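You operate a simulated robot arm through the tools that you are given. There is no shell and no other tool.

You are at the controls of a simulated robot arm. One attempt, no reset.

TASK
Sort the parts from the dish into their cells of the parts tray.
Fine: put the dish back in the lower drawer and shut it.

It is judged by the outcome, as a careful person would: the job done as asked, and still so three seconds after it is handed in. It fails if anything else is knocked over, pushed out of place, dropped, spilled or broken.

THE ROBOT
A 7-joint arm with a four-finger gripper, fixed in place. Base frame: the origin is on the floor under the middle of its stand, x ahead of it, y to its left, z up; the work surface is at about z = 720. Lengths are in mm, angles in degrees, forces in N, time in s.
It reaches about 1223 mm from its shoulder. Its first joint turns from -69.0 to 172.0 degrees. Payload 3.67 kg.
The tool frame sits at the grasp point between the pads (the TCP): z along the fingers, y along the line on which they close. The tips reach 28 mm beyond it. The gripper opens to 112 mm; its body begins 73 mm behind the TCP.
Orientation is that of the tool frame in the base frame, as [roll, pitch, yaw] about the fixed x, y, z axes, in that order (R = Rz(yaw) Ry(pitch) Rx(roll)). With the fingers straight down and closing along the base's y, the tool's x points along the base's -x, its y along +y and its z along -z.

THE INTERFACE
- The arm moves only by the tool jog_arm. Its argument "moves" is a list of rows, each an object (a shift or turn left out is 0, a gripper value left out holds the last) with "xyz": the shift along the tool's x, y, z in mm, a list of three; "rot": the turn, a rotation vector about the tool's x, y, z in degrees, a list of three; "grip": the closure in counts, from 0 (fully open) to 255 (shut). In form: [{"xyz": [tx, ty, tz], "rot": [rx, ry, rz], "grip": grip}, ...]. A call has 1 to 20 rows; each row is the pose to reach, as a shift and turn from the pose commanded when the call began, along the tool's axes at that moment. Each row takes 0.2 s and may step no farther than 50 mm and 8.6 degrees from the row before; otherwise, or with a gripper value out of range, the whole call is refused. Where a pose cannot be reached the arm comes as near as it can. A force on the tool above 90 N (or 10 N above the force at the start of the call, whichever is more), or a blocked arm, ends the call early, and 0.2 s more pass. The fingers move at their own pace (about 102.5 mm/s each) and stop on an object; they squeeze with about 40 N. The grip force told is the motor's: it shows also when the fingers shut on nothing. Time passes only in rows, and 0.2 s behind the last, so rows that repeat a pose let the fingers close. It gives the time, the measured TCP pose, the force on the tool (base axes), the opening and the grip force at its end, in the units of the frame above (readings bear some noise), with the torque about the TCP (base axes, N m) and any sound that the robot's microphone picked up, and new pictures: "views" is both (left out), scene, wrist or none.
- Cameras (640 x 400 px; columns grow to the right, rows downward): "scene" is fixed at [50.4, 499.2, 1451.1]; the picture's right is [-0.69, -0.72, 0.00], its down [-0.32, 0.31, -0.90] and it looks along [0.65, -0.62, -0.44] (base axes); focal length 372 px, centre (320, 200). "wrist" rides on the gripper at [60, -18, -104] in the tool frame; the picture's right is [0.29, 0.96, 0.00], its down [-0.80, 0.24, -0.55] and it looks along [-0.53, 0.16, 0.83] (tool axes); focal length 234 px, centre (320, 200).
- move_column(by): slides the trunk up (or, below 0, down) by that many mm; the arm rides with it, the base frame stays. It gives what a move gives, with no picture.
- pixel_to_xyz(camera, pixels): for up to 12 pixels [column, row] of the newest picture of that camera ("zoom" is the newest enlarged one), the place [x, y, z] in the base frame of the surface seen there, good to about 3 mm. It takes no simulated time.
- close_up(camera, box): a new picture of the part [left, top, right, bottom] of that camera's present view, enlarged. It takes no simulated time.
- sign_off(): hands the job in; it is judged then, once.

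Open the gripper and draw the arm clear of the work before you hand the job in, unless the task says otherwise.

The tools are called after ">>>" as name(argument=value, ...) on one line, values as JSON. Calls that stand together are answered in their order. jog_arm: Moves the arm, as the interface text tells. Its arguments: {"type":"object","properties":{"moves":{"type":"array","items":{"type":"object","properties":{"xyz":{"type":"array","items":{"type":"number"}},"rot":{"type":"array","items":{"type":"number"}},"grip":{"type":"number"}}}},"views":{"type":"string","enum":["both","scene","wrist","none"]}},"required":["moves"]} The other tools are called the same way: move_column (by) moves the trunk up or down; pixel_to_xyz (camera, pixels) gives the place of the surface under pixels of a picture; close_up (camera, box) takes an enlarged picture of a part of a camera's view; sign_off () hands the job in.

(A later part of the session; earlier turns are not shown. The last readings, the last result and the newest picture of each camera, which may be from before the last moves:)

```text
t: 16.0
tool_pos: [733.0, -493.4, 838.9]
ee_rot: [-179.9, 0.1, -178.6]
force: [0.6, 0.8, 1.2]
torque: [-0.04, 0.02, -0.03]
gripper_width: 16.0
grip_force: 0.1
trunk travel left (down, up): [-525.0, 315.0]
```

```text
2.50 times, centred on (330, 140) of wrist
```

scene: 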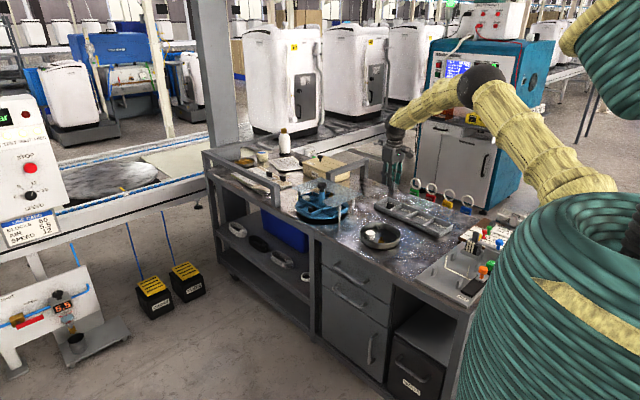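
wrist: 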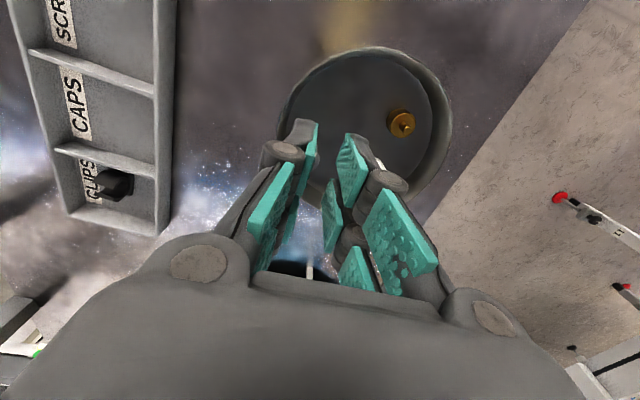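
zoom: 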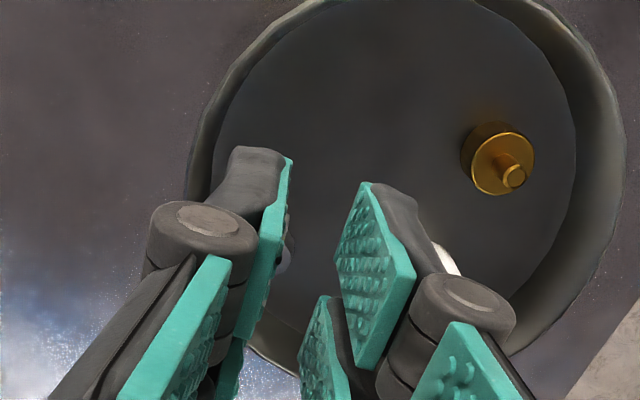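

The wing nut is hidden behind the near pads, so I rely on the measured wing at x≈748–758, y≈-494.6, z up to 745. I'll descend to z≈753 with the far pads straddling that wing.

>>> jog_arm(moves=[{"xyz": [-0.5, 0, 40], "grip": 219}, {"xyz": [-0.5, 0, 65], "grip": 219}, {"xyz": [-0.5, 0, 77], "grip": 219}, {"xyz": [-0.5, 0, 83], "grip": 219}, {"xyz": [-0.5, 0, 83], "grip": 219}])

>>> close_up(camera="wrist", box=[220, 60, 440, 240])

>>> close_up(camera="scene", box=[345, 190, 425, 256])

```text
t: 17.2
tool_pos: [733.9, -494.4, 753.7]
ee_rot: [180.0, 0.0, -178.7]
force: [-0.1, -0.3, -0.3]
torque: [0.0, -0.02, -0.01]
gripper_width: 15.6
grip_force: 0.2
trunk travel left (down, up): [-525.0, 315.0]
```

scene: 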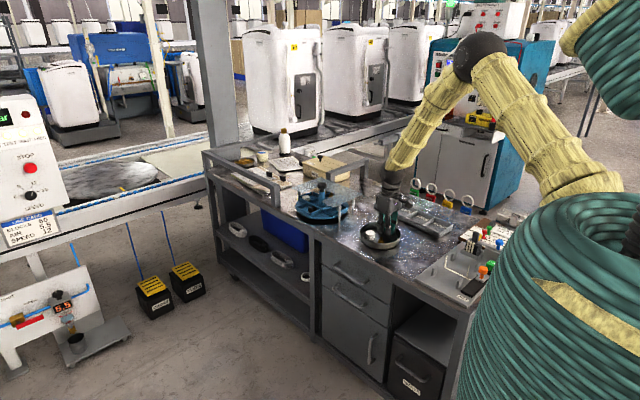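
wrist: 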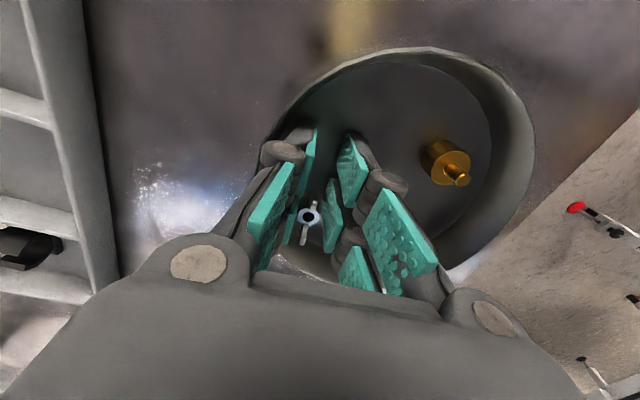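

```text
2.22 times, centred on (330, 150) of wrist
```

zoom: 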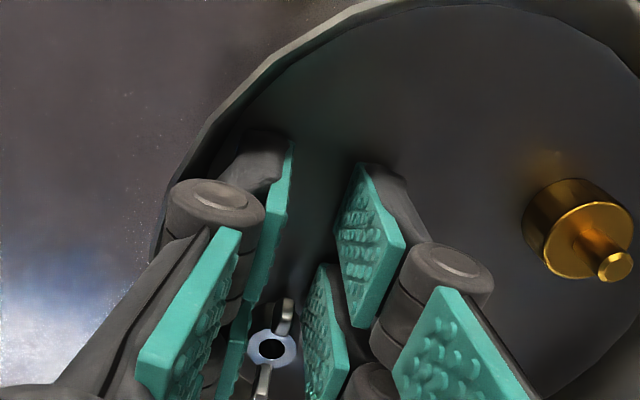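

```text
6.06 times, centred on (385, 223) of scene
```

zoom: 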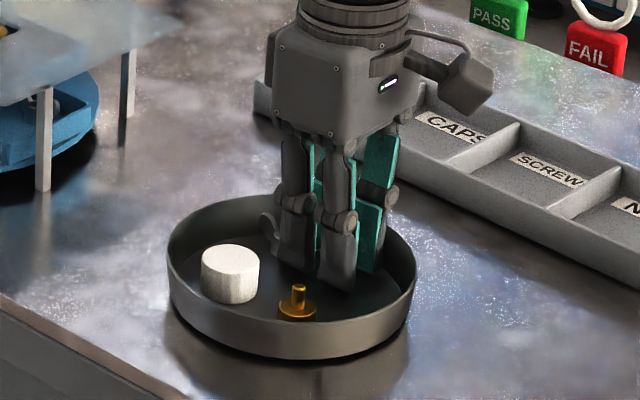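

Through the fingers I can see the wing nut (wrist (308,217)) with its near wing between the far pads. I'll zoom in and measure.

>>> close_up(camera="wrist", box=[270, 120, 390, 270])

>>> pixel_to_xyz(camera="wrist", pixels=[[314, 200], [312, 205], [307, 217], [328, 185], [331, 205], [303, 240], [340, 215], [292, 215], [305, 208]])

```text
2.67 times, centred on (330, 195) of wrist
```

zoom: 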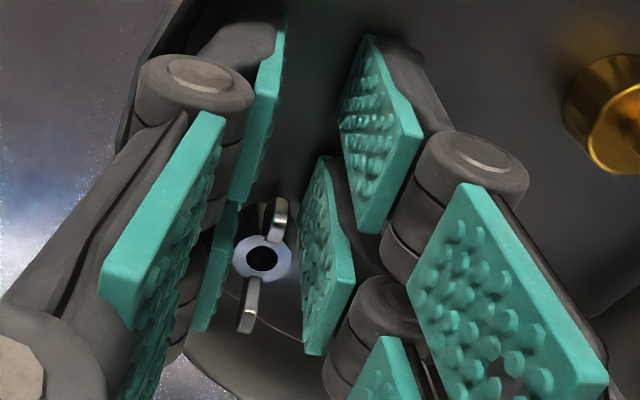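

```text
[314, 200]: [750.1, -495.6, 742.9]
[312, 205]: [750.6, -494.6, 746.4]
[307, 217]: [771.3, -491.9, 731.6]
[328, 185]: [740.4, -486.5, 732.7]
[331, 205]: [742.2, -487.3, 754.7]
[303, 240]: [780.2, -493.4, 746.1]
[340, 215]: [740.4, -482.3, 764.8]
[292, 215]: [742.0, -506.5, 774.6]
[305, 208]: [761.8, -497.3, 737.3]
```

Far pads sit at x 740–757 with tips at z≈733, straddling the wing (x 749–759, y≈-495). Closing now.

>>> jog_arm(moves=[{"grip": 255}, {"grip": 255}, {"grip": 255}, {"grip": 255}], views="wrist")

>>> close_up(camera="wrist", box=[270, 120, 390, 270])

```text
t: 18.2
tool_pos: [734.5, -495.2, 753.7]
ee_rot: [180.0, 0.0, -178.8]
force: [0.4, -0.8, -1.2]
torque: [-0.02, 0.04, 0.03]
gripper_width: 6.0
grip_force: 39.7
trunk travel left (down, up): [-525.0, 315.0]
```

wrist: 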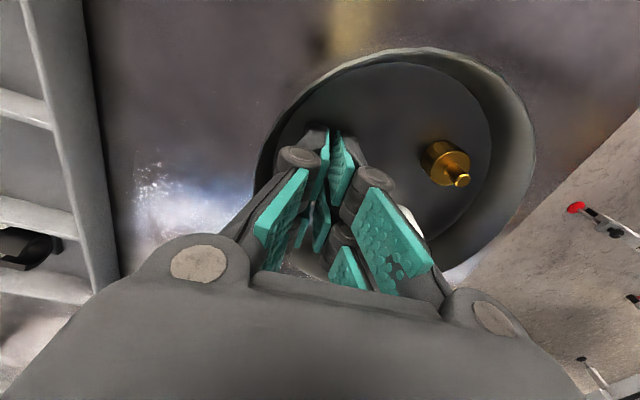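

```text
2.67 times, centred on (330, 195) of wrist
```

zoom: 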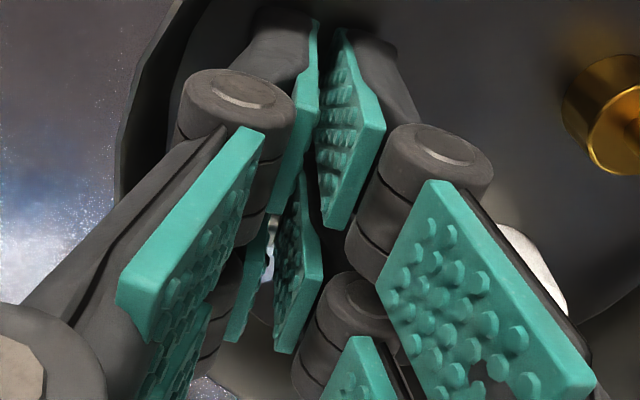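

Stopped at 6.0 mm with 40 N, so the wing is held. I'll lift straight up and check.

>>> jog_arm(moves=[{"xyz": [0, 0, -10], "grip": 255}, {"xyz": [0, 0, -30], "grip": 255}, {"xyz": [0, 0, -70], "grip": 255}, {"xyz": [0, 0, -108], "grip": 255}, {"xyz": [0, 0, -108], "grip": 255}])

>>> close_up(camera="scene", box=[345, 170, 445, 256])

>>> close_up(camera="wrist", box=[250, 50, 430, 270])

```text
t: 19.4
tool_pos: [735.4, -494.8, 862.3]
ee_rot: [180.0, -0.3, -178.8]
force: [0.2, 0.4, -0.4]
torque: [0.01, 0.0, -0.02]
gripper_width: 5.9
grip_force: 40.2
trunk travel left (down, up): [-525.0, 315.0]
```

scene: 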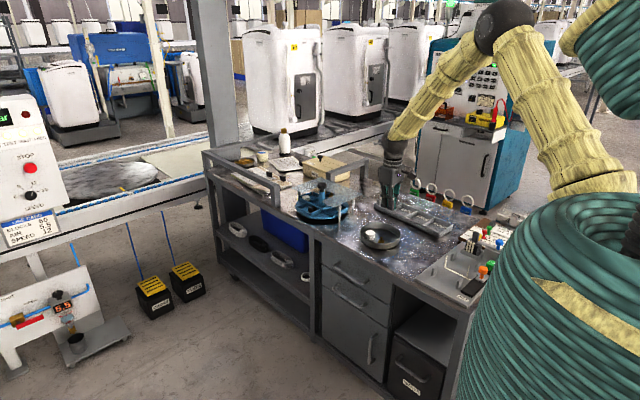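
wrist: 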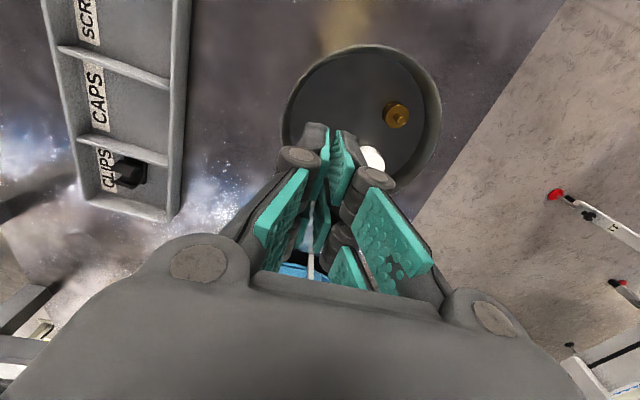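

```text
4.65 times, centred on (395, 213) of scene
```

zoom: 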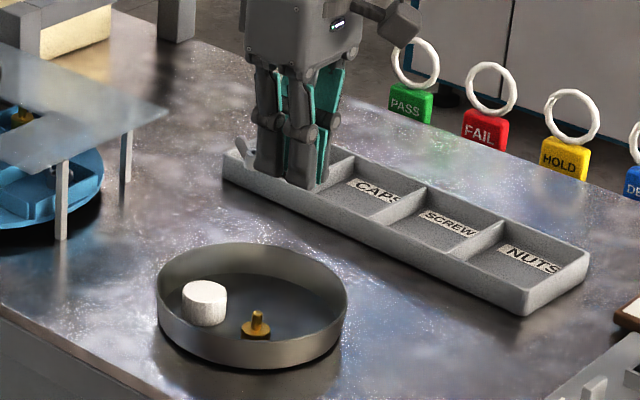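

```text
1.82 times, centred on (340, 160) of wrist
```

zoom: 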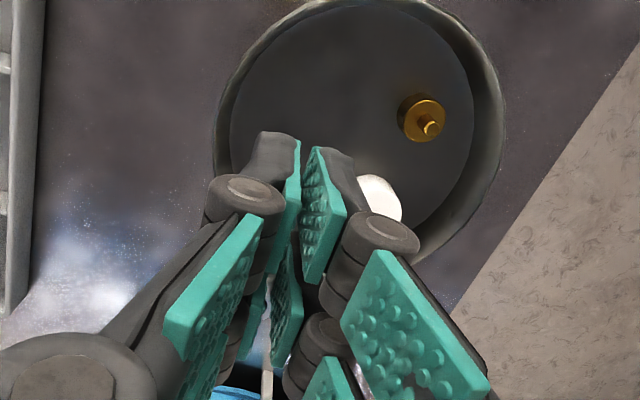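

The wing nut is lifted (its outer wing visible at scene zoom (242,148)); the dish now holds only the screw and cap. I'll carry it toward NUTS, turning about 49° so the fingers and the offset nut both fit in the cell.

>>> jog_arm(moves=[{"xyz": [18.7, -28.4, 0], "rot": [0, 0, -8.1], "grip": 255}, {"xyz": [37.4, -56.9, 0], "rot": [0, 0, -16.2], "grip": 255}, {"xyz": [56.1, -85.3, 0], "rot": [0, 0, -24.3], "grip": 255}, {"xyz": [74.7, -113.7, 0], "rot": [0, 0, -32.4], "grip": 255}, {"xyz": [93.4, -142.2, 0], "rot": [0, 0, -40.5], "grip": 255}, {"xyz": [112.1, -170.6, 0], "rot": [0, 0, -48.7], "grip": 255}, {"xyz": [112.1, -170.6, 0], "rot": [0, 0, -48.7], "grip": 255}])

>>> close_up(camera="wrist", box=[180, 0, 480, 260])

>>> close_up(camera="scene", box=[370, 150, 490, 256])

```text
t: 21.0
tool_pos: [626.5, -667.7, 861.9]
ee_rot: [-180.0, -0.1, -130.1]
force: [0.4, 0.4, 0.8]
torque: [-0.03, 0.02, -0.01]
gripper_width: 6.0
grip_force: 40.3
trunk travel left (down, up): [-525.0, 315.0]
```

scene: 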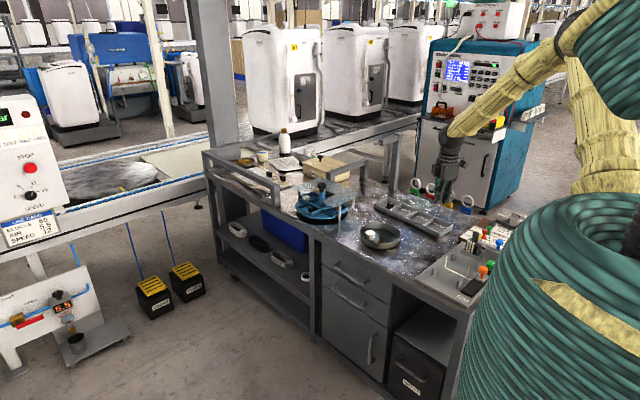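
wrist: 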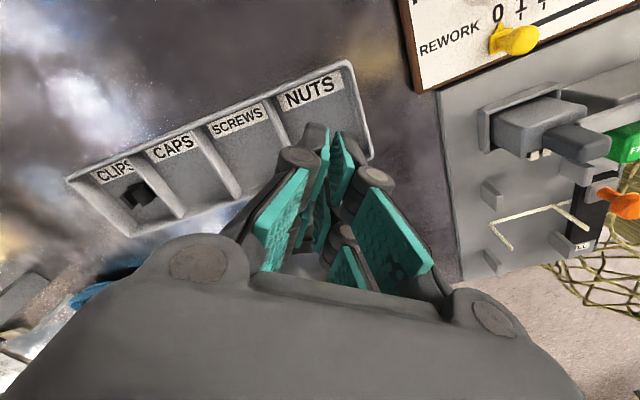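

```text
1.54 times, centred on (330, 130) of wrist
```

zoom: 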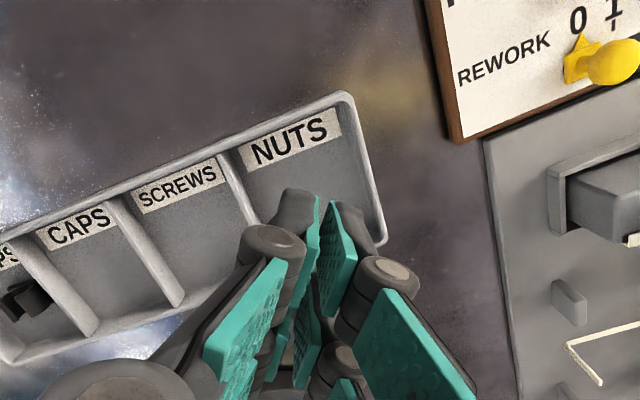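

```text
3.77 times, centred on (430, 203) of scene
```

zoom: 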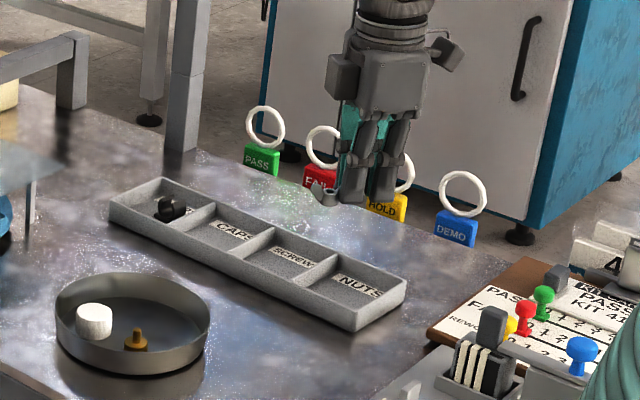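

I'll measure the NUTS cell walls in this wrist view before lowering.

>>> pixel_to_xyz(camera="wrist", pixels=[[348, 62], [340, 72], [360, 110], [371, 155], [270, 112], [285, 142], [300, 84], [320, 115], [355, 130], [280, 100], [366, 150], [350, 90]])

>>> pixel_to_xyz(camera="zoom", pixels=[[408, 285], [358, 330], [340, 258], [298, 290], [330, 200], [320, 188], [315, 192], [352, 280], [375, 265], [300, 270]])

```text
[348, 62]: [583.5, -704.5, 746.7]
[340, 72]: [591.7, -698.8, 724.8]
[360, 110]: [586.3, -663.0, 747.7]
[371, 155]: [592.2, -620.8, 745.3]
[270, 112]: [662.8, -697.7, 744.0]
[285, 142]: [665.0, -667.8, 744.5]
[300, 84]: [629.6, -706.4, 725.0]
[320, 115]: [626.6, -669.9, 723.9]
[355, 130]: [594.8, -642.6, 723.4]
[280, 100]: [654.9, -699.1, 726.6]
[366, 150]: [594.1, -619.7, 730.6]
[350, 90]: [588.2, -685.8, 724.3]
```

```text
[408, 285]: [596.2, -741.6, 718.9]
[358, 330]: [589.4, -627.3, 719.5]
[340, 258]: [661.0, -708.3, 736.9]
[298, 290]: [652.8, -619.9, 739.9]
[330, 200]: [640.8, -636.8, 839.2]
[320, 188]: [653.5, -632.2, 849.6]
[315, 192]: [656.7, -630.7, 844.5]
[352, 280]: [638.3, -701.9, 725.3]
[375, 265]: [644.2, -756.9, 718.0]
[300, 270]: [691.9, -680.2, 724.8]
```

The NUTS cell inner area is about x 590–662, y -704…-625, and the nut's outer wing tip is near (656,-631), so it fits with ~6 mm margins. I'll lower to just above the floor.

>>> jog_arm(moves=[{"xyz": [0, 0, 40], "grip": 255}, {"xyz": [0, 0, 75], "grip": 255}, {"xyz": [0, 0, 95], "grip": 255}, {"xyz": [0, 0, 103], "grip": 255}, {"xyz": [0, 0, 106], "grip": 255}, {"xyz": [0, 0, 106], "grip": 255}])

>>> close_up(camera="scene", box=[390, 180, 480, 256])

>>> close_up(camera="wrist", box=[230, 60, 430, 280])

```text
t: 22.4
tool_pos: [627.6, -668.0, 756.0]
ee_rot: [-180.0, 0.1, -130.0]
force: [0.8, -0.2, -0.4]
torque: [-0.03, -0.01, -0.01]
gripper_width: 6.2
grip_force: 40.3
trunk travel left (down, up): [-525.0, 315.0]
```

scene: 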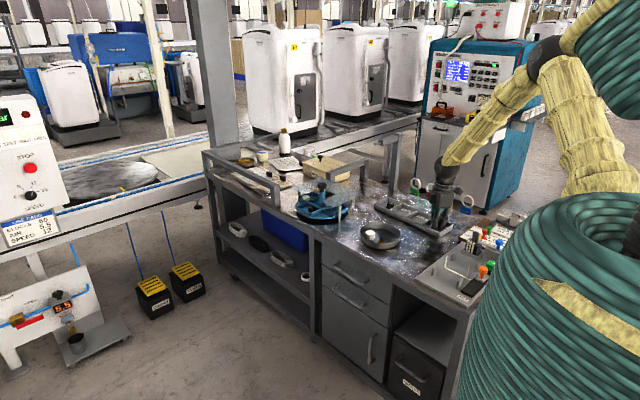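
wrist: 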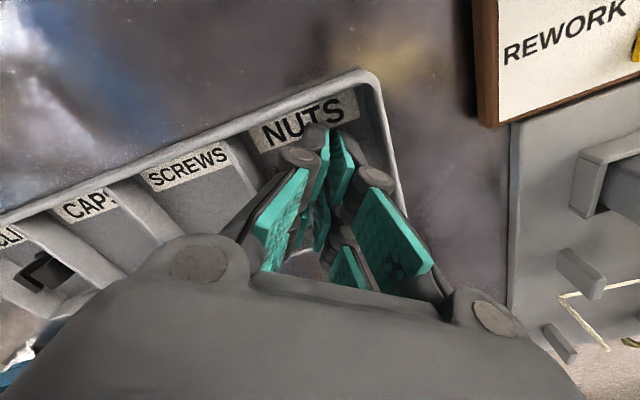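

```text
5.26 times, centred on (435, 218) of scene
```

zoom: 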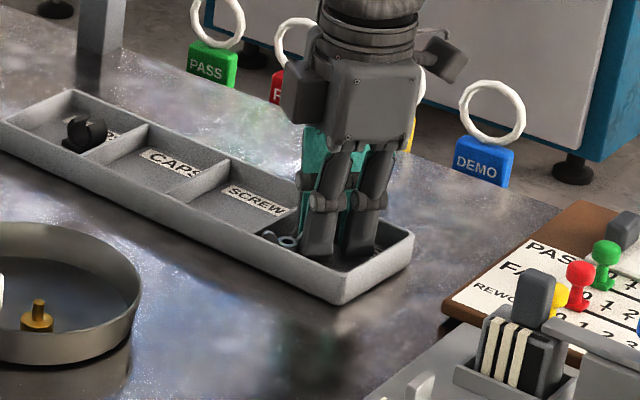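

```text
1.82 times, centred on (330, 170) of wrist
```

zoom: 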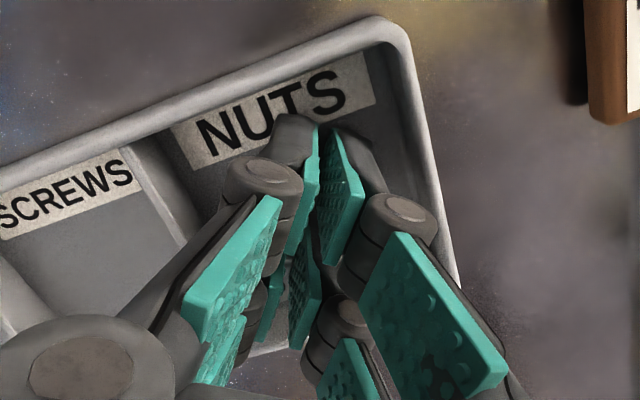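

I'll look closer at the nut near the SCREWS/NUTS divider before lowering the last millimetres.

>>> close_up(camera="scene", box=[412, 205, 462, 236])

>>> pixel_to_xyz(camera="zoom", pixels=[[130, 190], [190, 215], [160, 205], [60, 200], [120, 230], [100, 150]])

```text
12.80 times, centred on (437, 220) of scene
```

zoom: 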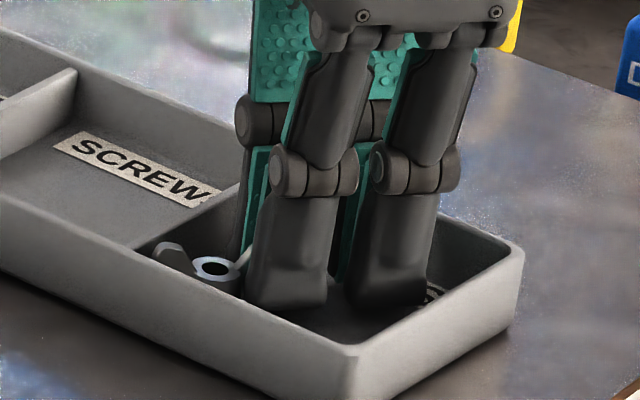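

```text
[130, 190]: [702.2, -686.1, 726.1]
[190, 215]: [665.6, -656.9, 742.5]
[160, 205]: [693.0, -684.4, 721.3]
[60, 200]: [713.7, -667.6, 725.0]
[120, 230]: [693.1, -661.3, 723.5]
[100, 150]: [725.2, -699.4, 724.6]
```

>>> pixel_to_xyz(camera="zoom", pixels=[[165, 250], [175, 262], [212, 266], [140, 240], [160, 228], [150, 250], [230, 275]])

```text
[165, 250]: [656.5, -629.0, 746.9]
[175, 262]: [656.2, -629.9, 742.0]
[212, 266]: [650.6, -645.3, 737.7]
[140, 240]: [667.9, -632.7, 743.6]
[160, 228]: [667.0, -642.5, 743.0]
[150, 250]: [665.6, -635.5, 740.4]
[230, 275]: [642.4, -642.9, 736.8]
```

The wing tip is at (656,-629), inside the cell with the divider at x≈667. I'll shift 3 mm away from the side wall and lower in 1 mm steps watching force.

>>> jog_arm(moves=[{"xyz": [2.9, -1.2, 0], "grip": 255}, {"xyz": [2.9, -1.2, 1], "grip": 255}, {"xyz": [2.9, -1.2, 2], "grip": 255}, {"xyz": [2.9, -1.2, 2], "grip": 255}], views="none")

```text
t: 23.4
tool_pos: [625.4, -670.4, 754.0]
ee_rot: [-180.0, 0.0, -130.2]
force: [0.9, -1.2, 4.6]
torque: [0.11, -0.1, 0.02]
gripper_width: 5.9
grip_force: 40.3
trunk travel left (down, up): [-525.0, 315.0]
```

Contact felt (about 5 N). I'll open slightly to release the wing and lift away.

>>> jog_arm(moves=[{"grip": 228}, {"grip": 222}, {"grip": 222}, {"xyz": [0, 0, -10], "grip": 222}, {"xyz": [0, 0, -40], "grip": 222}, {"xyz": [0, 0, -80], "grip": 222}, {"xyz": [0, 0, -108], "grip": 222}, {"xyz": [0, 0, -108], "grip": 222}])

>>> close_up(camera="scene", box=[350, 190, 470, 256])

>>> close_up(camera="wrist", box=[180, 40, 440, 220])

```text
t: 25.2
tool_pos: [625.0, -670.9, 860.7]
ee_rot: [179.9, -0.1, -130.0]
force: [1.0, 0.4, -0.8]
torque: [0.02, 0.04, 0.02]
gripper_width: 14.6
grip_force: 0.0
trunk travel left (down, up): [-525.0, 315.0]
```

scene: 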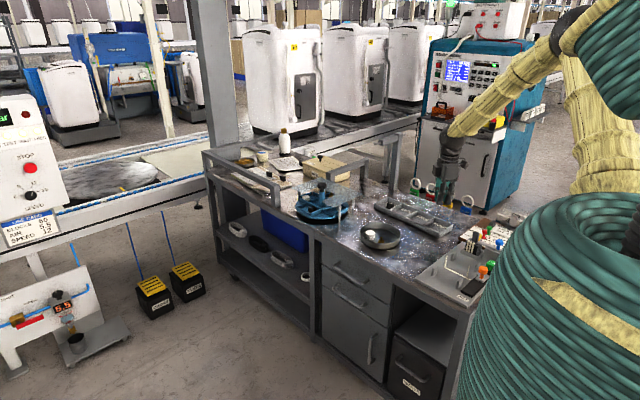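
wrist: 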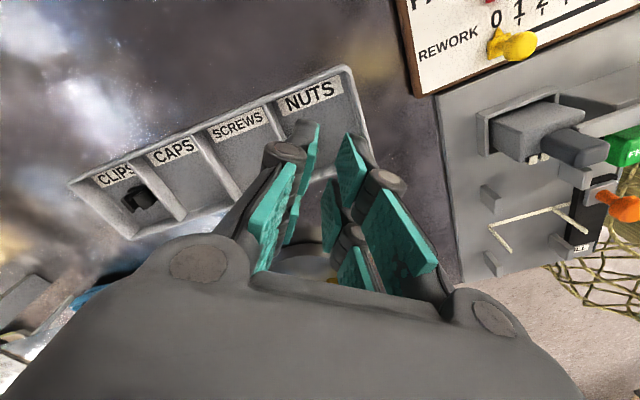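

```text
5.33 times, centred on (410, 223) of scene
```

zoom: 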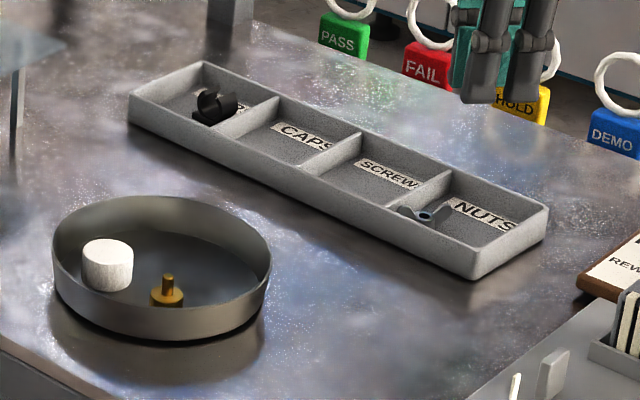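

```text
2.22 times, centred on (310, 130) of wrist
```

zoom: 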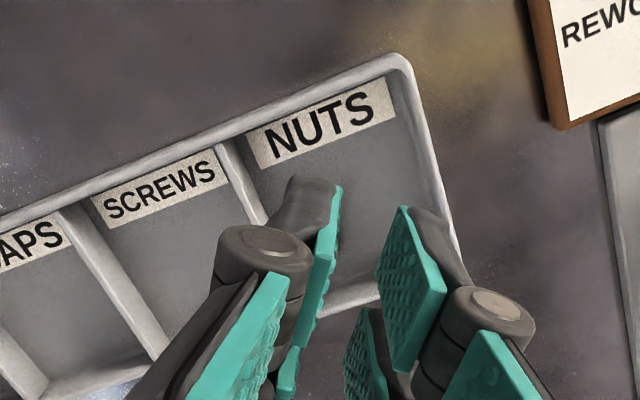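

The wing nut stands in NUTS. Next is the white cap at (761,-434), r≈16. I'll hover over it with the tool turned a further 10°, opened to 42 mm, so the far pads straddle it and the near pads stay clear of the screw.

>>> jog_arm(moves=[{"xyz": [-42.3, 7.5, 0], "grip": 160}, {"xyz": [-84.6, 14.9, 0], "grip": 160}, {"xyz": [-127, 22.4, 0], "rot": [0, 0, -3], "grip": 160}, {"xyz": [-169.3, 29.9, 0], "rot": [0, 0, -6], "grip": 160}, {"xyz": [-211.6, 37.3, 0], "rot": [0, 0, -8], "grip": 160}, {"xyz": [-253.9, 44.8, 0], "rot": [0, 0, -10], "grip": 160}, {"xyz": [-253.9, 44.8, 30], "rot": [0, 0, -10], "grip": 160}, {"xyz": [-253.9, 44.8, 30], "rot": [0, 0, -10], "grip": 160}], views="both")

>>> close_up(camera="wrist", box=[220, 60, 440, 240])

```text
t: 27.0
tool_pos: [756.0, -445.3, 833.9]
ee_rot: [-179.9, 0.0, -119.9]
force: [-0.5, 0.5, 0.5]
torque: [-0.02, -0.01, 0.01]
gripper_width: 41.8
grip_force: 0.2
trunk travel left (down, up): [-525.0, 315.0]
```

scene: 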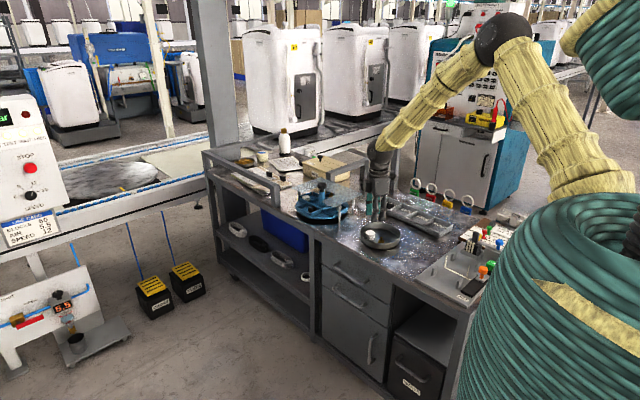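
wrist: 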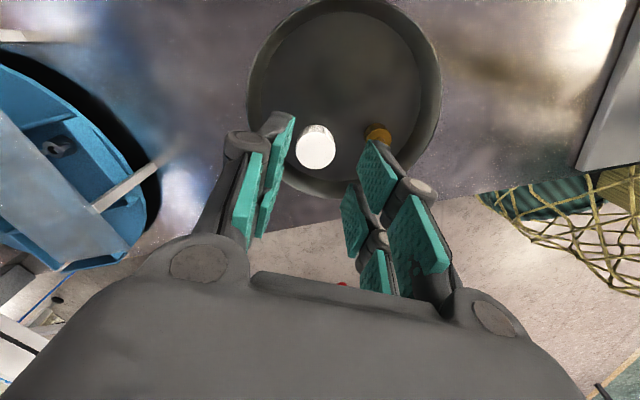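

```text
2.22 times, centred on (330, 150) of wrist
```

zoom: 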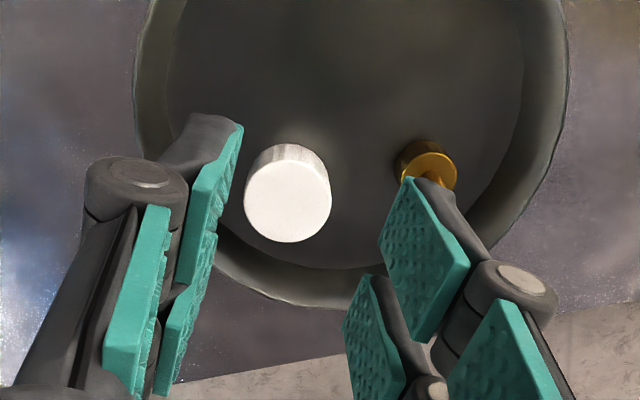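

The cap is at zoom (288,200). I'll measure the cap, screw and pad tips from this view.

>>> pixel_to_xyz(camera="zoom", pixels=[[247, 200], [330, 200], [288, 240], [288, 165], [288, 200], [237, 128], [225, 150], [410, 180], [400, 210], [427, 155], [452, 175], [432, 178]])

>>> jog_arm(moves=[{"grip": 160}], views="none")

```text
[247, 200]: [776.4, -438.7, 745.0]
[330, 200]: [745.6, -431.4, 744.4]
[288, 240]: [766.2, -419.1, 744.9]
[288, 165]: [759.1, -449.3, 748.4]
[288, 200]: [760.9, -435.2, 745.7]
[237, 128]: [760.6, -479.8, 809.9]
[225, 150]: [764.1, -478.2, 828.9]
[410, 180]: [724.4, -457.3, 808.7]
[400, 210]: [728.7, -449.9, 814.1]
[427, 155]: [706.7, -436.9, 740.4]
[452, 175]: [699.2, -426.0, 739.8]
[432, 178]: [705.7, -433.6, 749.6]
```

```text
t: 27.4
tool_pos: [755.2, -445.9, 831.8]
ee_rot: [-179.9, 0.1, -120.0]
force: [0.6, 0.1, 0.1]
torque: [-0.01, 0.03, -0.02]
gripper_width: 41.6
grip_force: 0.1
trunk travel left (down, up): [-525.0, 315.0]
```

Cap centre confirmed at (761,-434.5) and laterally aligned within 1 mm. I'll descend to z≈749 with the far pads around it.

>>> jog_arm(moves=[{"xyz": [1.5, 0.5, 35], "grip": 160}, {"xyz": [1.5, 0.5, 60], "grip": 160}, {"xyz": [1.5, 0.5, 75], "grip": 160}, {"xyz": [1.5, 0.5, 82], "grip": 160}, {"xyz": [1.5, 0.5, 82], "grip": 160}], views="both")

>>> close_up(camera="wrist", box=[240, 100, 420, 260])

>>> close_up(camera="scene", box=[345, 200, 425, 256])

```text
t: 28.6
tool_pos: [753.0, -449.2, 751.1]
ee_rot: [-179.9, 0.0, -119.9]
force: [0.2, -1.5, 10.5]
torque: [-0.03, 0.1, 0.06]
gripper_width: 41.4
grip_force: 0.0
trunk travel left (down, up): [-525.0, 315.0]
```

scene: 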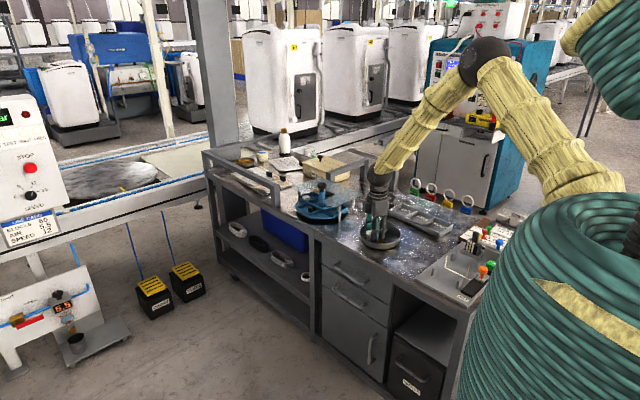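
wrist: 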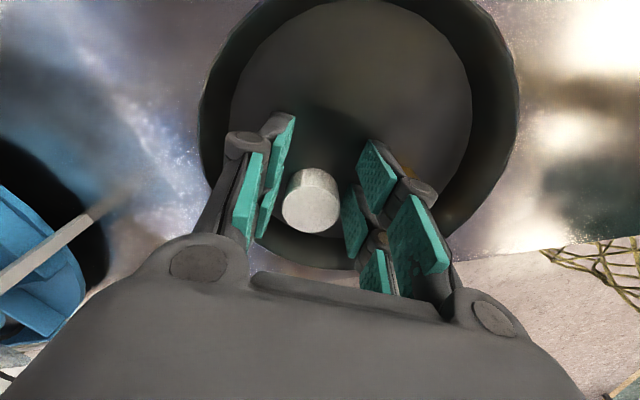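

```text
2.50 times, centred on (330, 180) of wrist
```

zoom: 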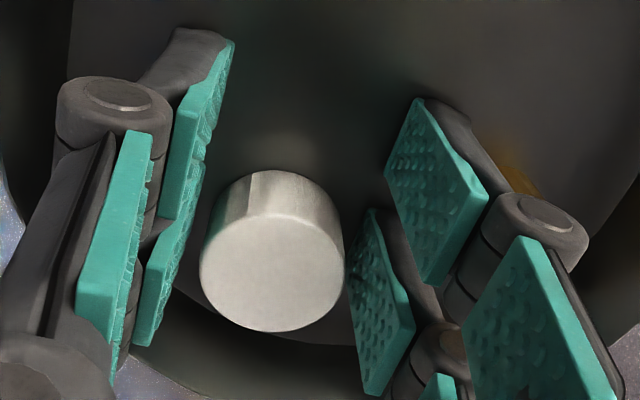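

```text
7.14 times, centred on (385, 228) of scene
```

zoom: 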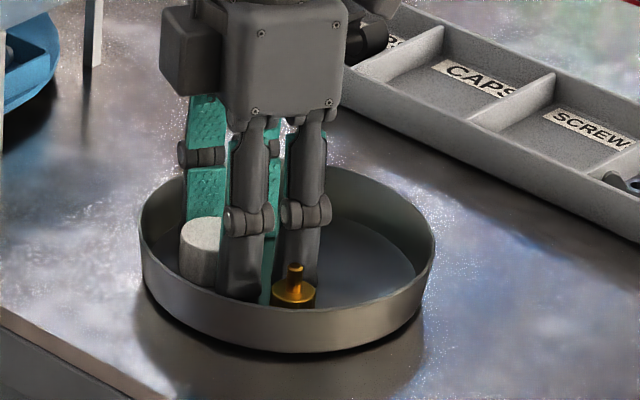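

An upward force of 10.5 N shows the fingertips just touched the dish floor. I'll raise 3 mm, check, then close on the cap.

>>> jog_arm(moves=[{"xyz": [0, 0, -3], "grip": 160}, {"xyz": [0, 0, -3], "grip": 160}], views="none")

```text
t: 29.2
tool_pos: [752.8, -449.0, 751.7]
ee_rot: [180.0, 0.1, -120.0]
force: [-0.8, -0.9, 0.3]
torque: [0.01, 0.0, -0.02]
gripper_width: 42.0
grip_force: 0.1
trunk travel left (down, up): [-525.0, 315.0]
```

Force is gone. Closing on the cap now.

>>> jog_arm(moves=[{"grip": 255}, {"grip": 255}, {"grip": 255}, {"grip": 255}], views="wrist")

>>> close_up(camera="wrist", box=[240, 100, 420, 260])

```text
t: 30.2
tool_pos: [754.2, -448.6, 752.2]
ee_rot: [-180.0, 0.0, -120.0]
force: [-0.3, 0.2, 0.0]
torque: [0.0, -0.05, -0.01]
gripper_width: 30.2
grip_force: 40.3
trunk travel left (down, up): [-525.0, 315.0]
```

wrist: 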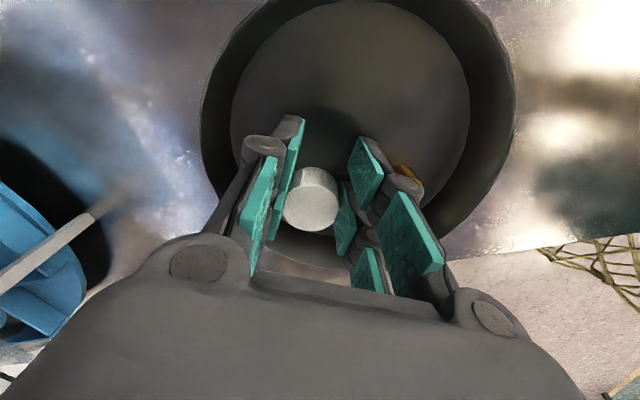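

```text
2.50 times, centred on (330, 180) of wrist
```

zoom: 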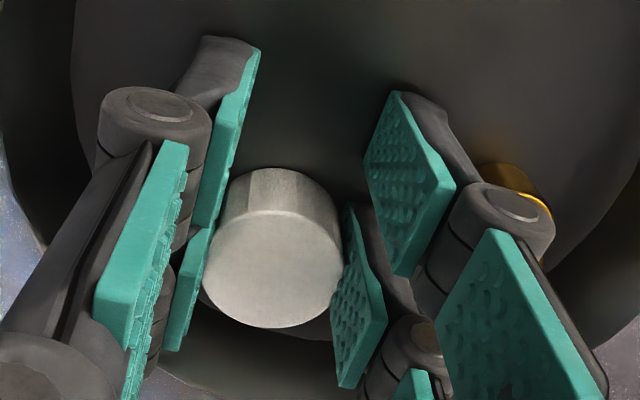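

The cap is held (30.2 mm, 40 N). I'll lift it straight up.

>>> jog_arm(moves=[{"xyz": [0, 0, -15], "grip": 255}, {"xyz": [0, 0, -45], "grip": 255}, {"xyz": [0, 0, -85], "grip": 255}, {"xyz": [0, 0, -110], "grip": 255}, {"xyz": [0, 0, -110], "grip": 255}], views="both")

>>> close_up(camera="scene", box=[345, 180, 445, 256])

```text
t: 31.4
tool_pos: [752.4, -448.1, 863.9]
ee_rot: [180.0, 0.0, -120.0]
force: [-0.6, -0.8, -0.1]
torque: [0.03, 0.01, 0.01]
gripper_width: 30.0
grip_force: 40.2
trunk travel left (down, up): [-525.0, 315.0]
```

scene: 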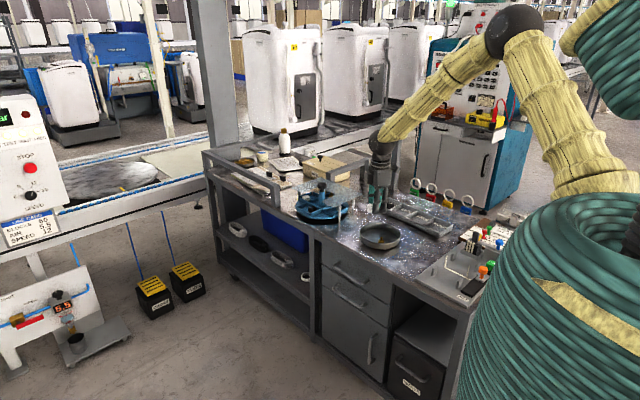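
wrist: 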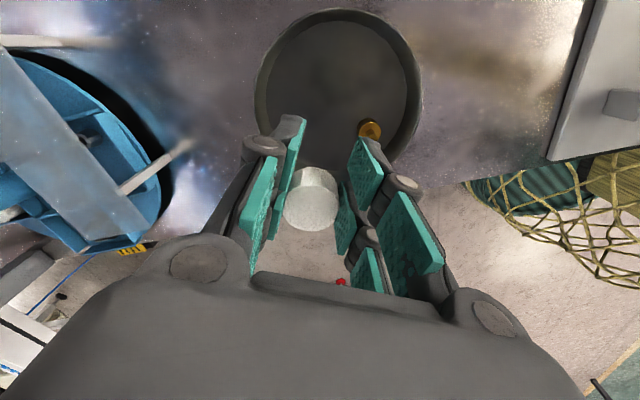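

```text
5.26 times, centred on (395, 218) of scene
```

zoom: 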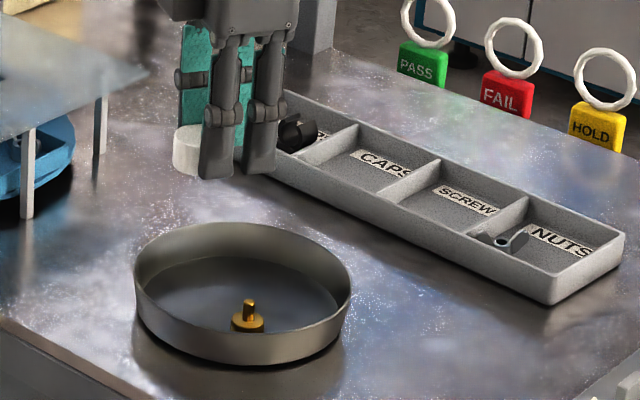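

Only the screw remains in the dish. I'll carry the cap to CAPS while turning the tool back square with the cell.

>>> jog_arm(moves=[{"xyz": [22.7, -16.7, 0], "rot": [0, 0, 7.9], "grip": 255}, {"xyz": [45.3, -33.4, 0], "rot": [0, 0, 15.8], "grip": 255}, {"xyz": [68, -50.1, 0], "rot": [0, 0, 23.7], "grip": 255}, {"xyz": [90.6, -66.8, 0], "rot": [0, 0, 31.6], "grip": 255}, {"xyz": [113.3, -83.4, 0], "rot": [0, 0, 39.5], "grip": 255}, {"xyz": [135.9, -100.1, 0], "rot": [0, 0, 47.4], "grip": 255}, {"xyz": [158.6, -116.8, 0], "rot": [0, 0, 55.3], "grip": 255}, {"xyz": [181.2, -133.5, 0], "rot": [0, 0, 63], "grip": 255}, {"xyz": [181.2, -133.5, 0], "rot": [0, 0, 63], "grip": 255}, {"xyz": [181.2, -133.5, 0], "rot": [0, 0, 63], "grip": 255}], views="both")

>>> close_up(camera="wrist", box=[200, 20, 460, 240])

>>> pixel_to_xyz(camera="wrist", pixels=[[320, 80], [350, 60], [290, 60]])

```text
t: 33.6
tool_pos: [778.7, -673.2, 861.8]
ee_rot: [-180.0, 0.0, 176.9]
force: [0.3, 1.0, 0.3]
torque: [0.02, -0.03, -0.01]
gripper_width: 30.3
grip_force: 40.2
trunk travel left (down, up): [-525.0, 315.0]
```

scene: 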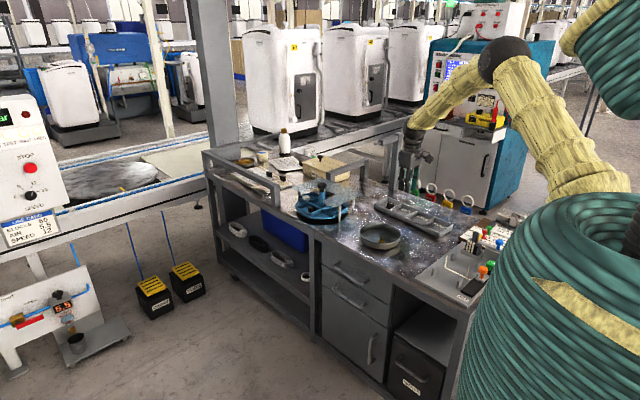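
wrist: 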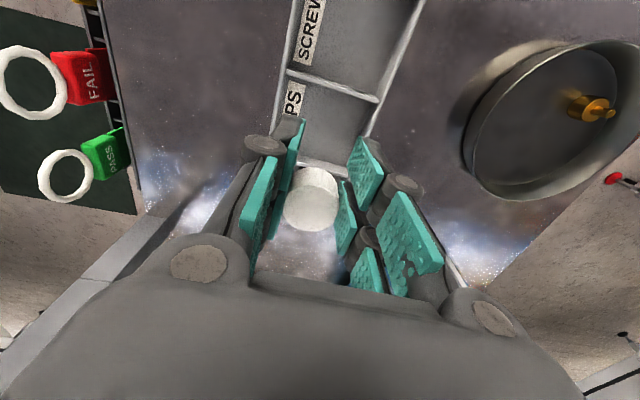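

```text
1.82 times, centred on (330, 130) of wrist
```

zoom: 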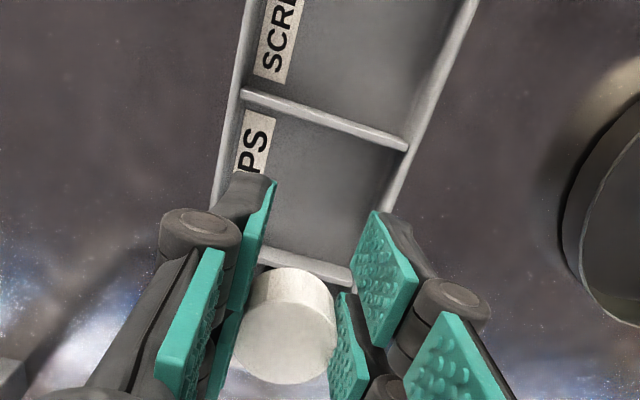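

```text
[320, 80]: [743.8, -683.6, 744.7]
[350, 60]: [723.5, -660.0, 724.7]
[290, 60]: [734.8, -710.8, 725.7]
```

Square over CAPS, with the divider at x≈744. I'll lower the cap to just above the floor.

>>> jog_arm(moves=[{"xyz": [0, 0, 40], "grip": 255}, {"xyz": [0, 0, 75], "grip": 255}, {"xyz": [0, 0, 97], "grip": 255}, {"xyz": [0, 0, 105], "grip": 255}, {"xyz": [0, 0, 108], "grip": 255}, {"xyz": [0, 0, 108], "grip": 255}], views="both")

>>> close_up(camera="scene", box=[370, 180, 460, 240])

```text
t: 35.0
tool_pos: [777.4, -673.5, 754.8]
ee_rot: [180.0, -0.1, 176.9]
force: [0.3, 0.5, 0.5]
torque: [0.0, 0.0, 0.0]
gripper_width: 29.9
grip_force: 40.3
trunk travel left (down, up): [-525.0, 315.0]
```

scene: 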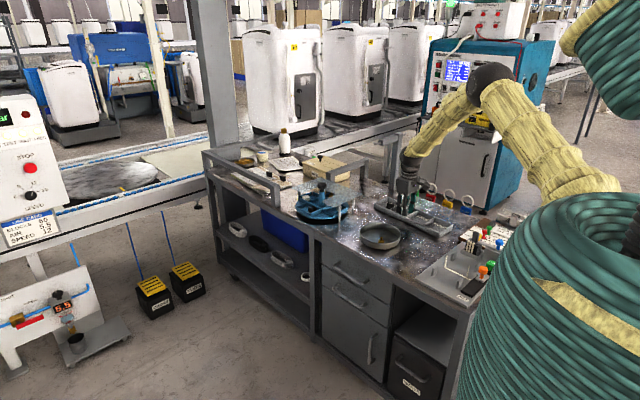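
wrist: 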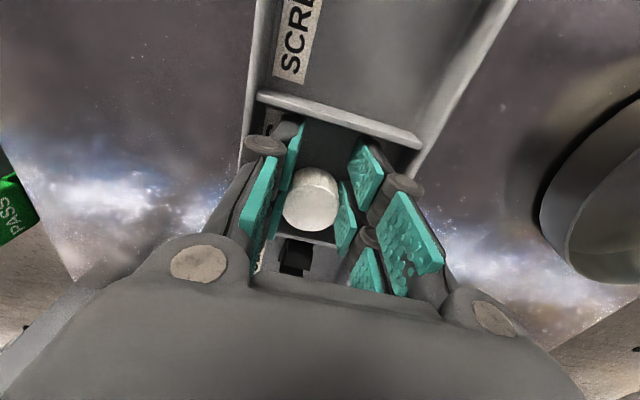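

```text
6.67 times, centred on (415, 210) of scene
```

zoom: 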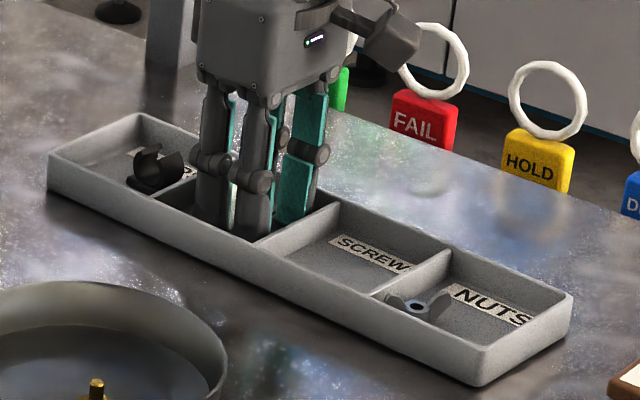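

Still no contact at z≈754. I'll step down 1 mm at a time and watch the force.

>>> jog_arm(moves=[{"xyz": [0, 0, 1], "grip": 255}, {"xyz": [0, 0, 2], "grip": 255}, {"xyz": [0, 0, 2], "grip": 255}], views="none")

```text
t: 35.8
tool_pos: [777.7, -672.0, 753.5]
ee_rot: [180.0, 0.0, 176.9]
force: [0.5, -0.6, 3.4]
torque: [-0.06, -0.05, 0.0]
gripper_width: 30.2
grip_force: 40.1
trunk travel left (down, up): [-525.0, 315.0]
```

Contact (3.4 N). I'll open to 42 mm and lift away.

>>> jog_arm(moves=[{"grip": 160}, {"grip": 160}, {"xyz": [0, 0, -12], "grip": 160}, {"xyz": [0, 0, -45], "grip": 160}, {"xyz": [0, 0, -85], "grip": 160}, {"xyz": [0, 0, -108], "grip": 160}, {"xyz": [0, 0, -108], "grip": 160}], views="both")

>>> close_up(camera="scene", box=[350, 190, 460, 256])

```text
t: 37.4
tool_pos: [777.7, -672.7, 858.9]
ee_rot: [180.0, 0.0, 176.9]
force: [0.0, 0.3, -0.1]
torque: [-0.01, -0.01, 0.01]
gripper_width: 41.8
grip_force: 0.0
trunk travel left (down, up): [-525.0, 315.0]
```

scene: 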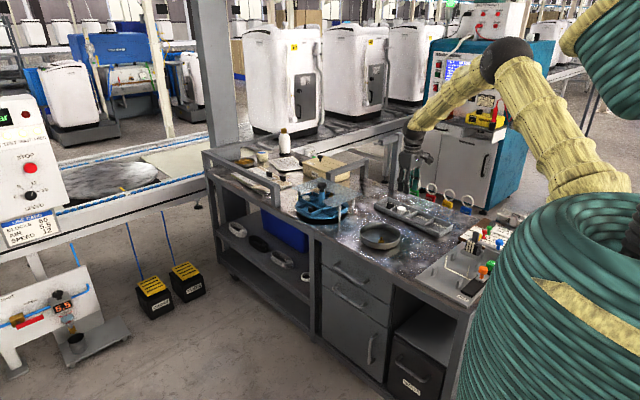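
wrist: 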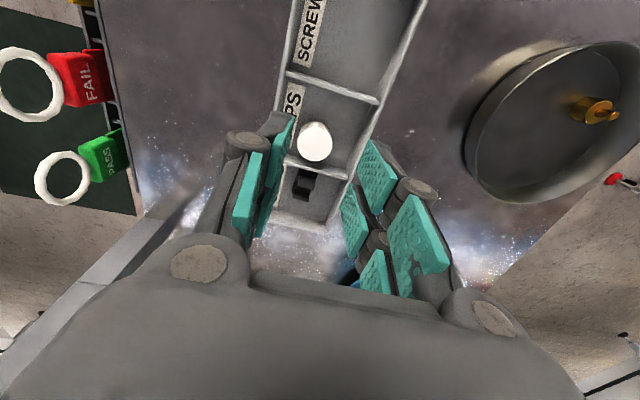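

```text
5.82 times, centred on (405, 223) of scene
```

zoom: 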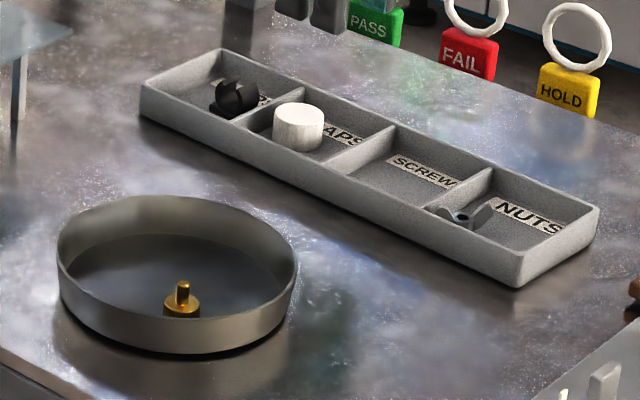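

The cap stands in CAPS. Last part: the brass screw at (706.5,-428). I'll hover with the near pads around it, yaw about 150°, opened to 34 mm.

>>> jog_arm(moves=[{"xyz": [11.8, 38.9, 0], "rot": [0, 0, 4.5], "grip": 178}, {"xyz": [23.5, 77.8, 0], "rot": [0, 0, 9], "grip": 178}, {"xyz": [35.3, 116.7, 0], "rot": [0, 0, 13.5], "grip": 178}, {"xyz": [47.1, 155.6, 0], "rot": [0, 0, 18], "grip": 178}, {"xyz": [58.8, 194.5, 0], "rot": [0, 0, 22.5], "grip": 178}, {"xyz": [70.6, 233.4, 0], "rot": [0, 0, 26.9], "grip": 178}, {"xyz": [70.6, 233.4, 30], "rot": [0, 0, 26.9], "grip": 178}, {"xyz": [70.6, 233.4, 30], "rot": [0, 0, 26.9], "grip": 178}, {"xyz": [70.6, 233.4, 30], "rot": [0, 0, 26.9], "grip": 178}], views="both")

>>> close_up(camera="wrist", box=[220, 40, 440, 220])

```text
t: 39.4
tool_pos: [720.2, -435.7, 829.2]
ee_rot: [-179.9, -0.2, 149.9]
force: [0.2, -0.2, -0.9]
torque: [0.0, 0.04, -0.01]
gripper_width: 34.0
grip_force: 0.1
trunk travel left (down, up): [-525.0, 315.0]
```

scene: 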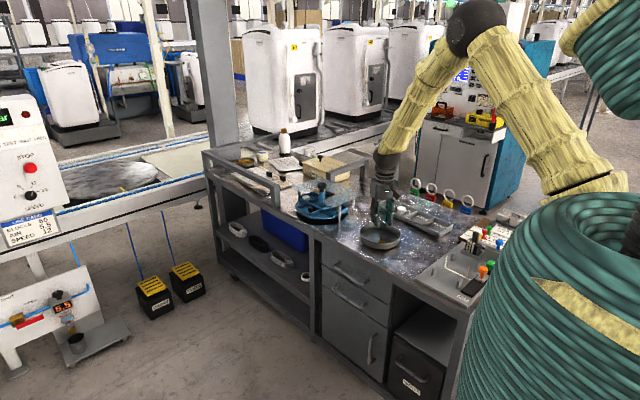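
wrist: 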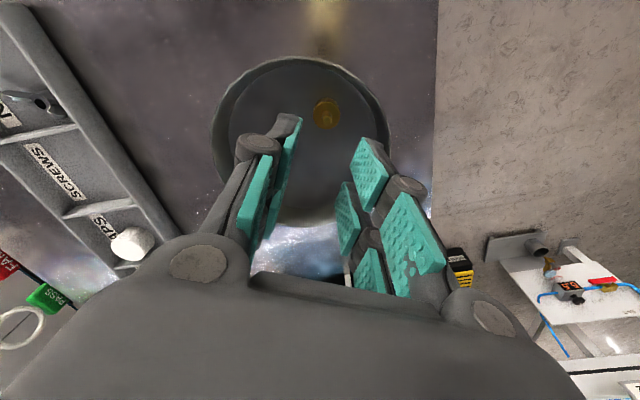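

```text
2.22 times, centred on (330, 130) of wrist
```

zoom: 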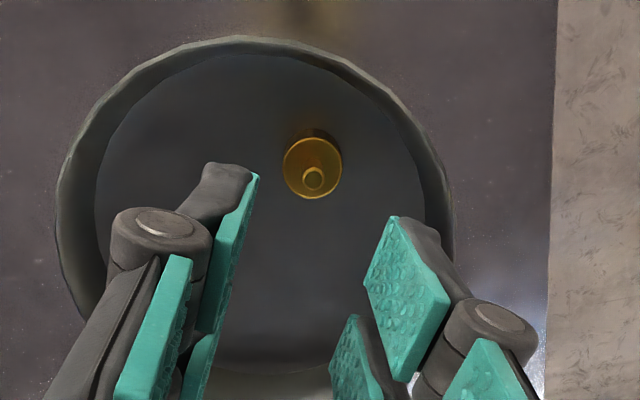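

>>> pixel_to_xyz(camera="zoom", pixels=[[285, 168], [341, 168], [313, 196], [313, 140], [313, 178], [256, 180], [393, 222], [300, 185], [60, 200], [240, 40], [440, 180], [420, 150]])

```text
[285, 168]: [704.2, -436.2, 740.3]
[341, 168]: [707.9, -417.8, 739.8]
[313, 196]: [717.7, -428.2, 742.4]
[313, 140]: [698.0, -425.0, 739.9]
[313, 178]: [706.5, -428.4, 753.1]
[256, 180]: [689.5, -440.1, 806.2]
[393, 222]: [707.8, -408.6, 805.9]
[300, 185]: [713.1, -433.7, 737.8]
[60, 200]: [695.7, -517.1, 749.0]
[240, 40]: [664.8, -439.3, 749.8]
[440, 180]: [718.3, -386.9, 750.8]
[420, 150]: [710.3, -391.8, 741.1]
```

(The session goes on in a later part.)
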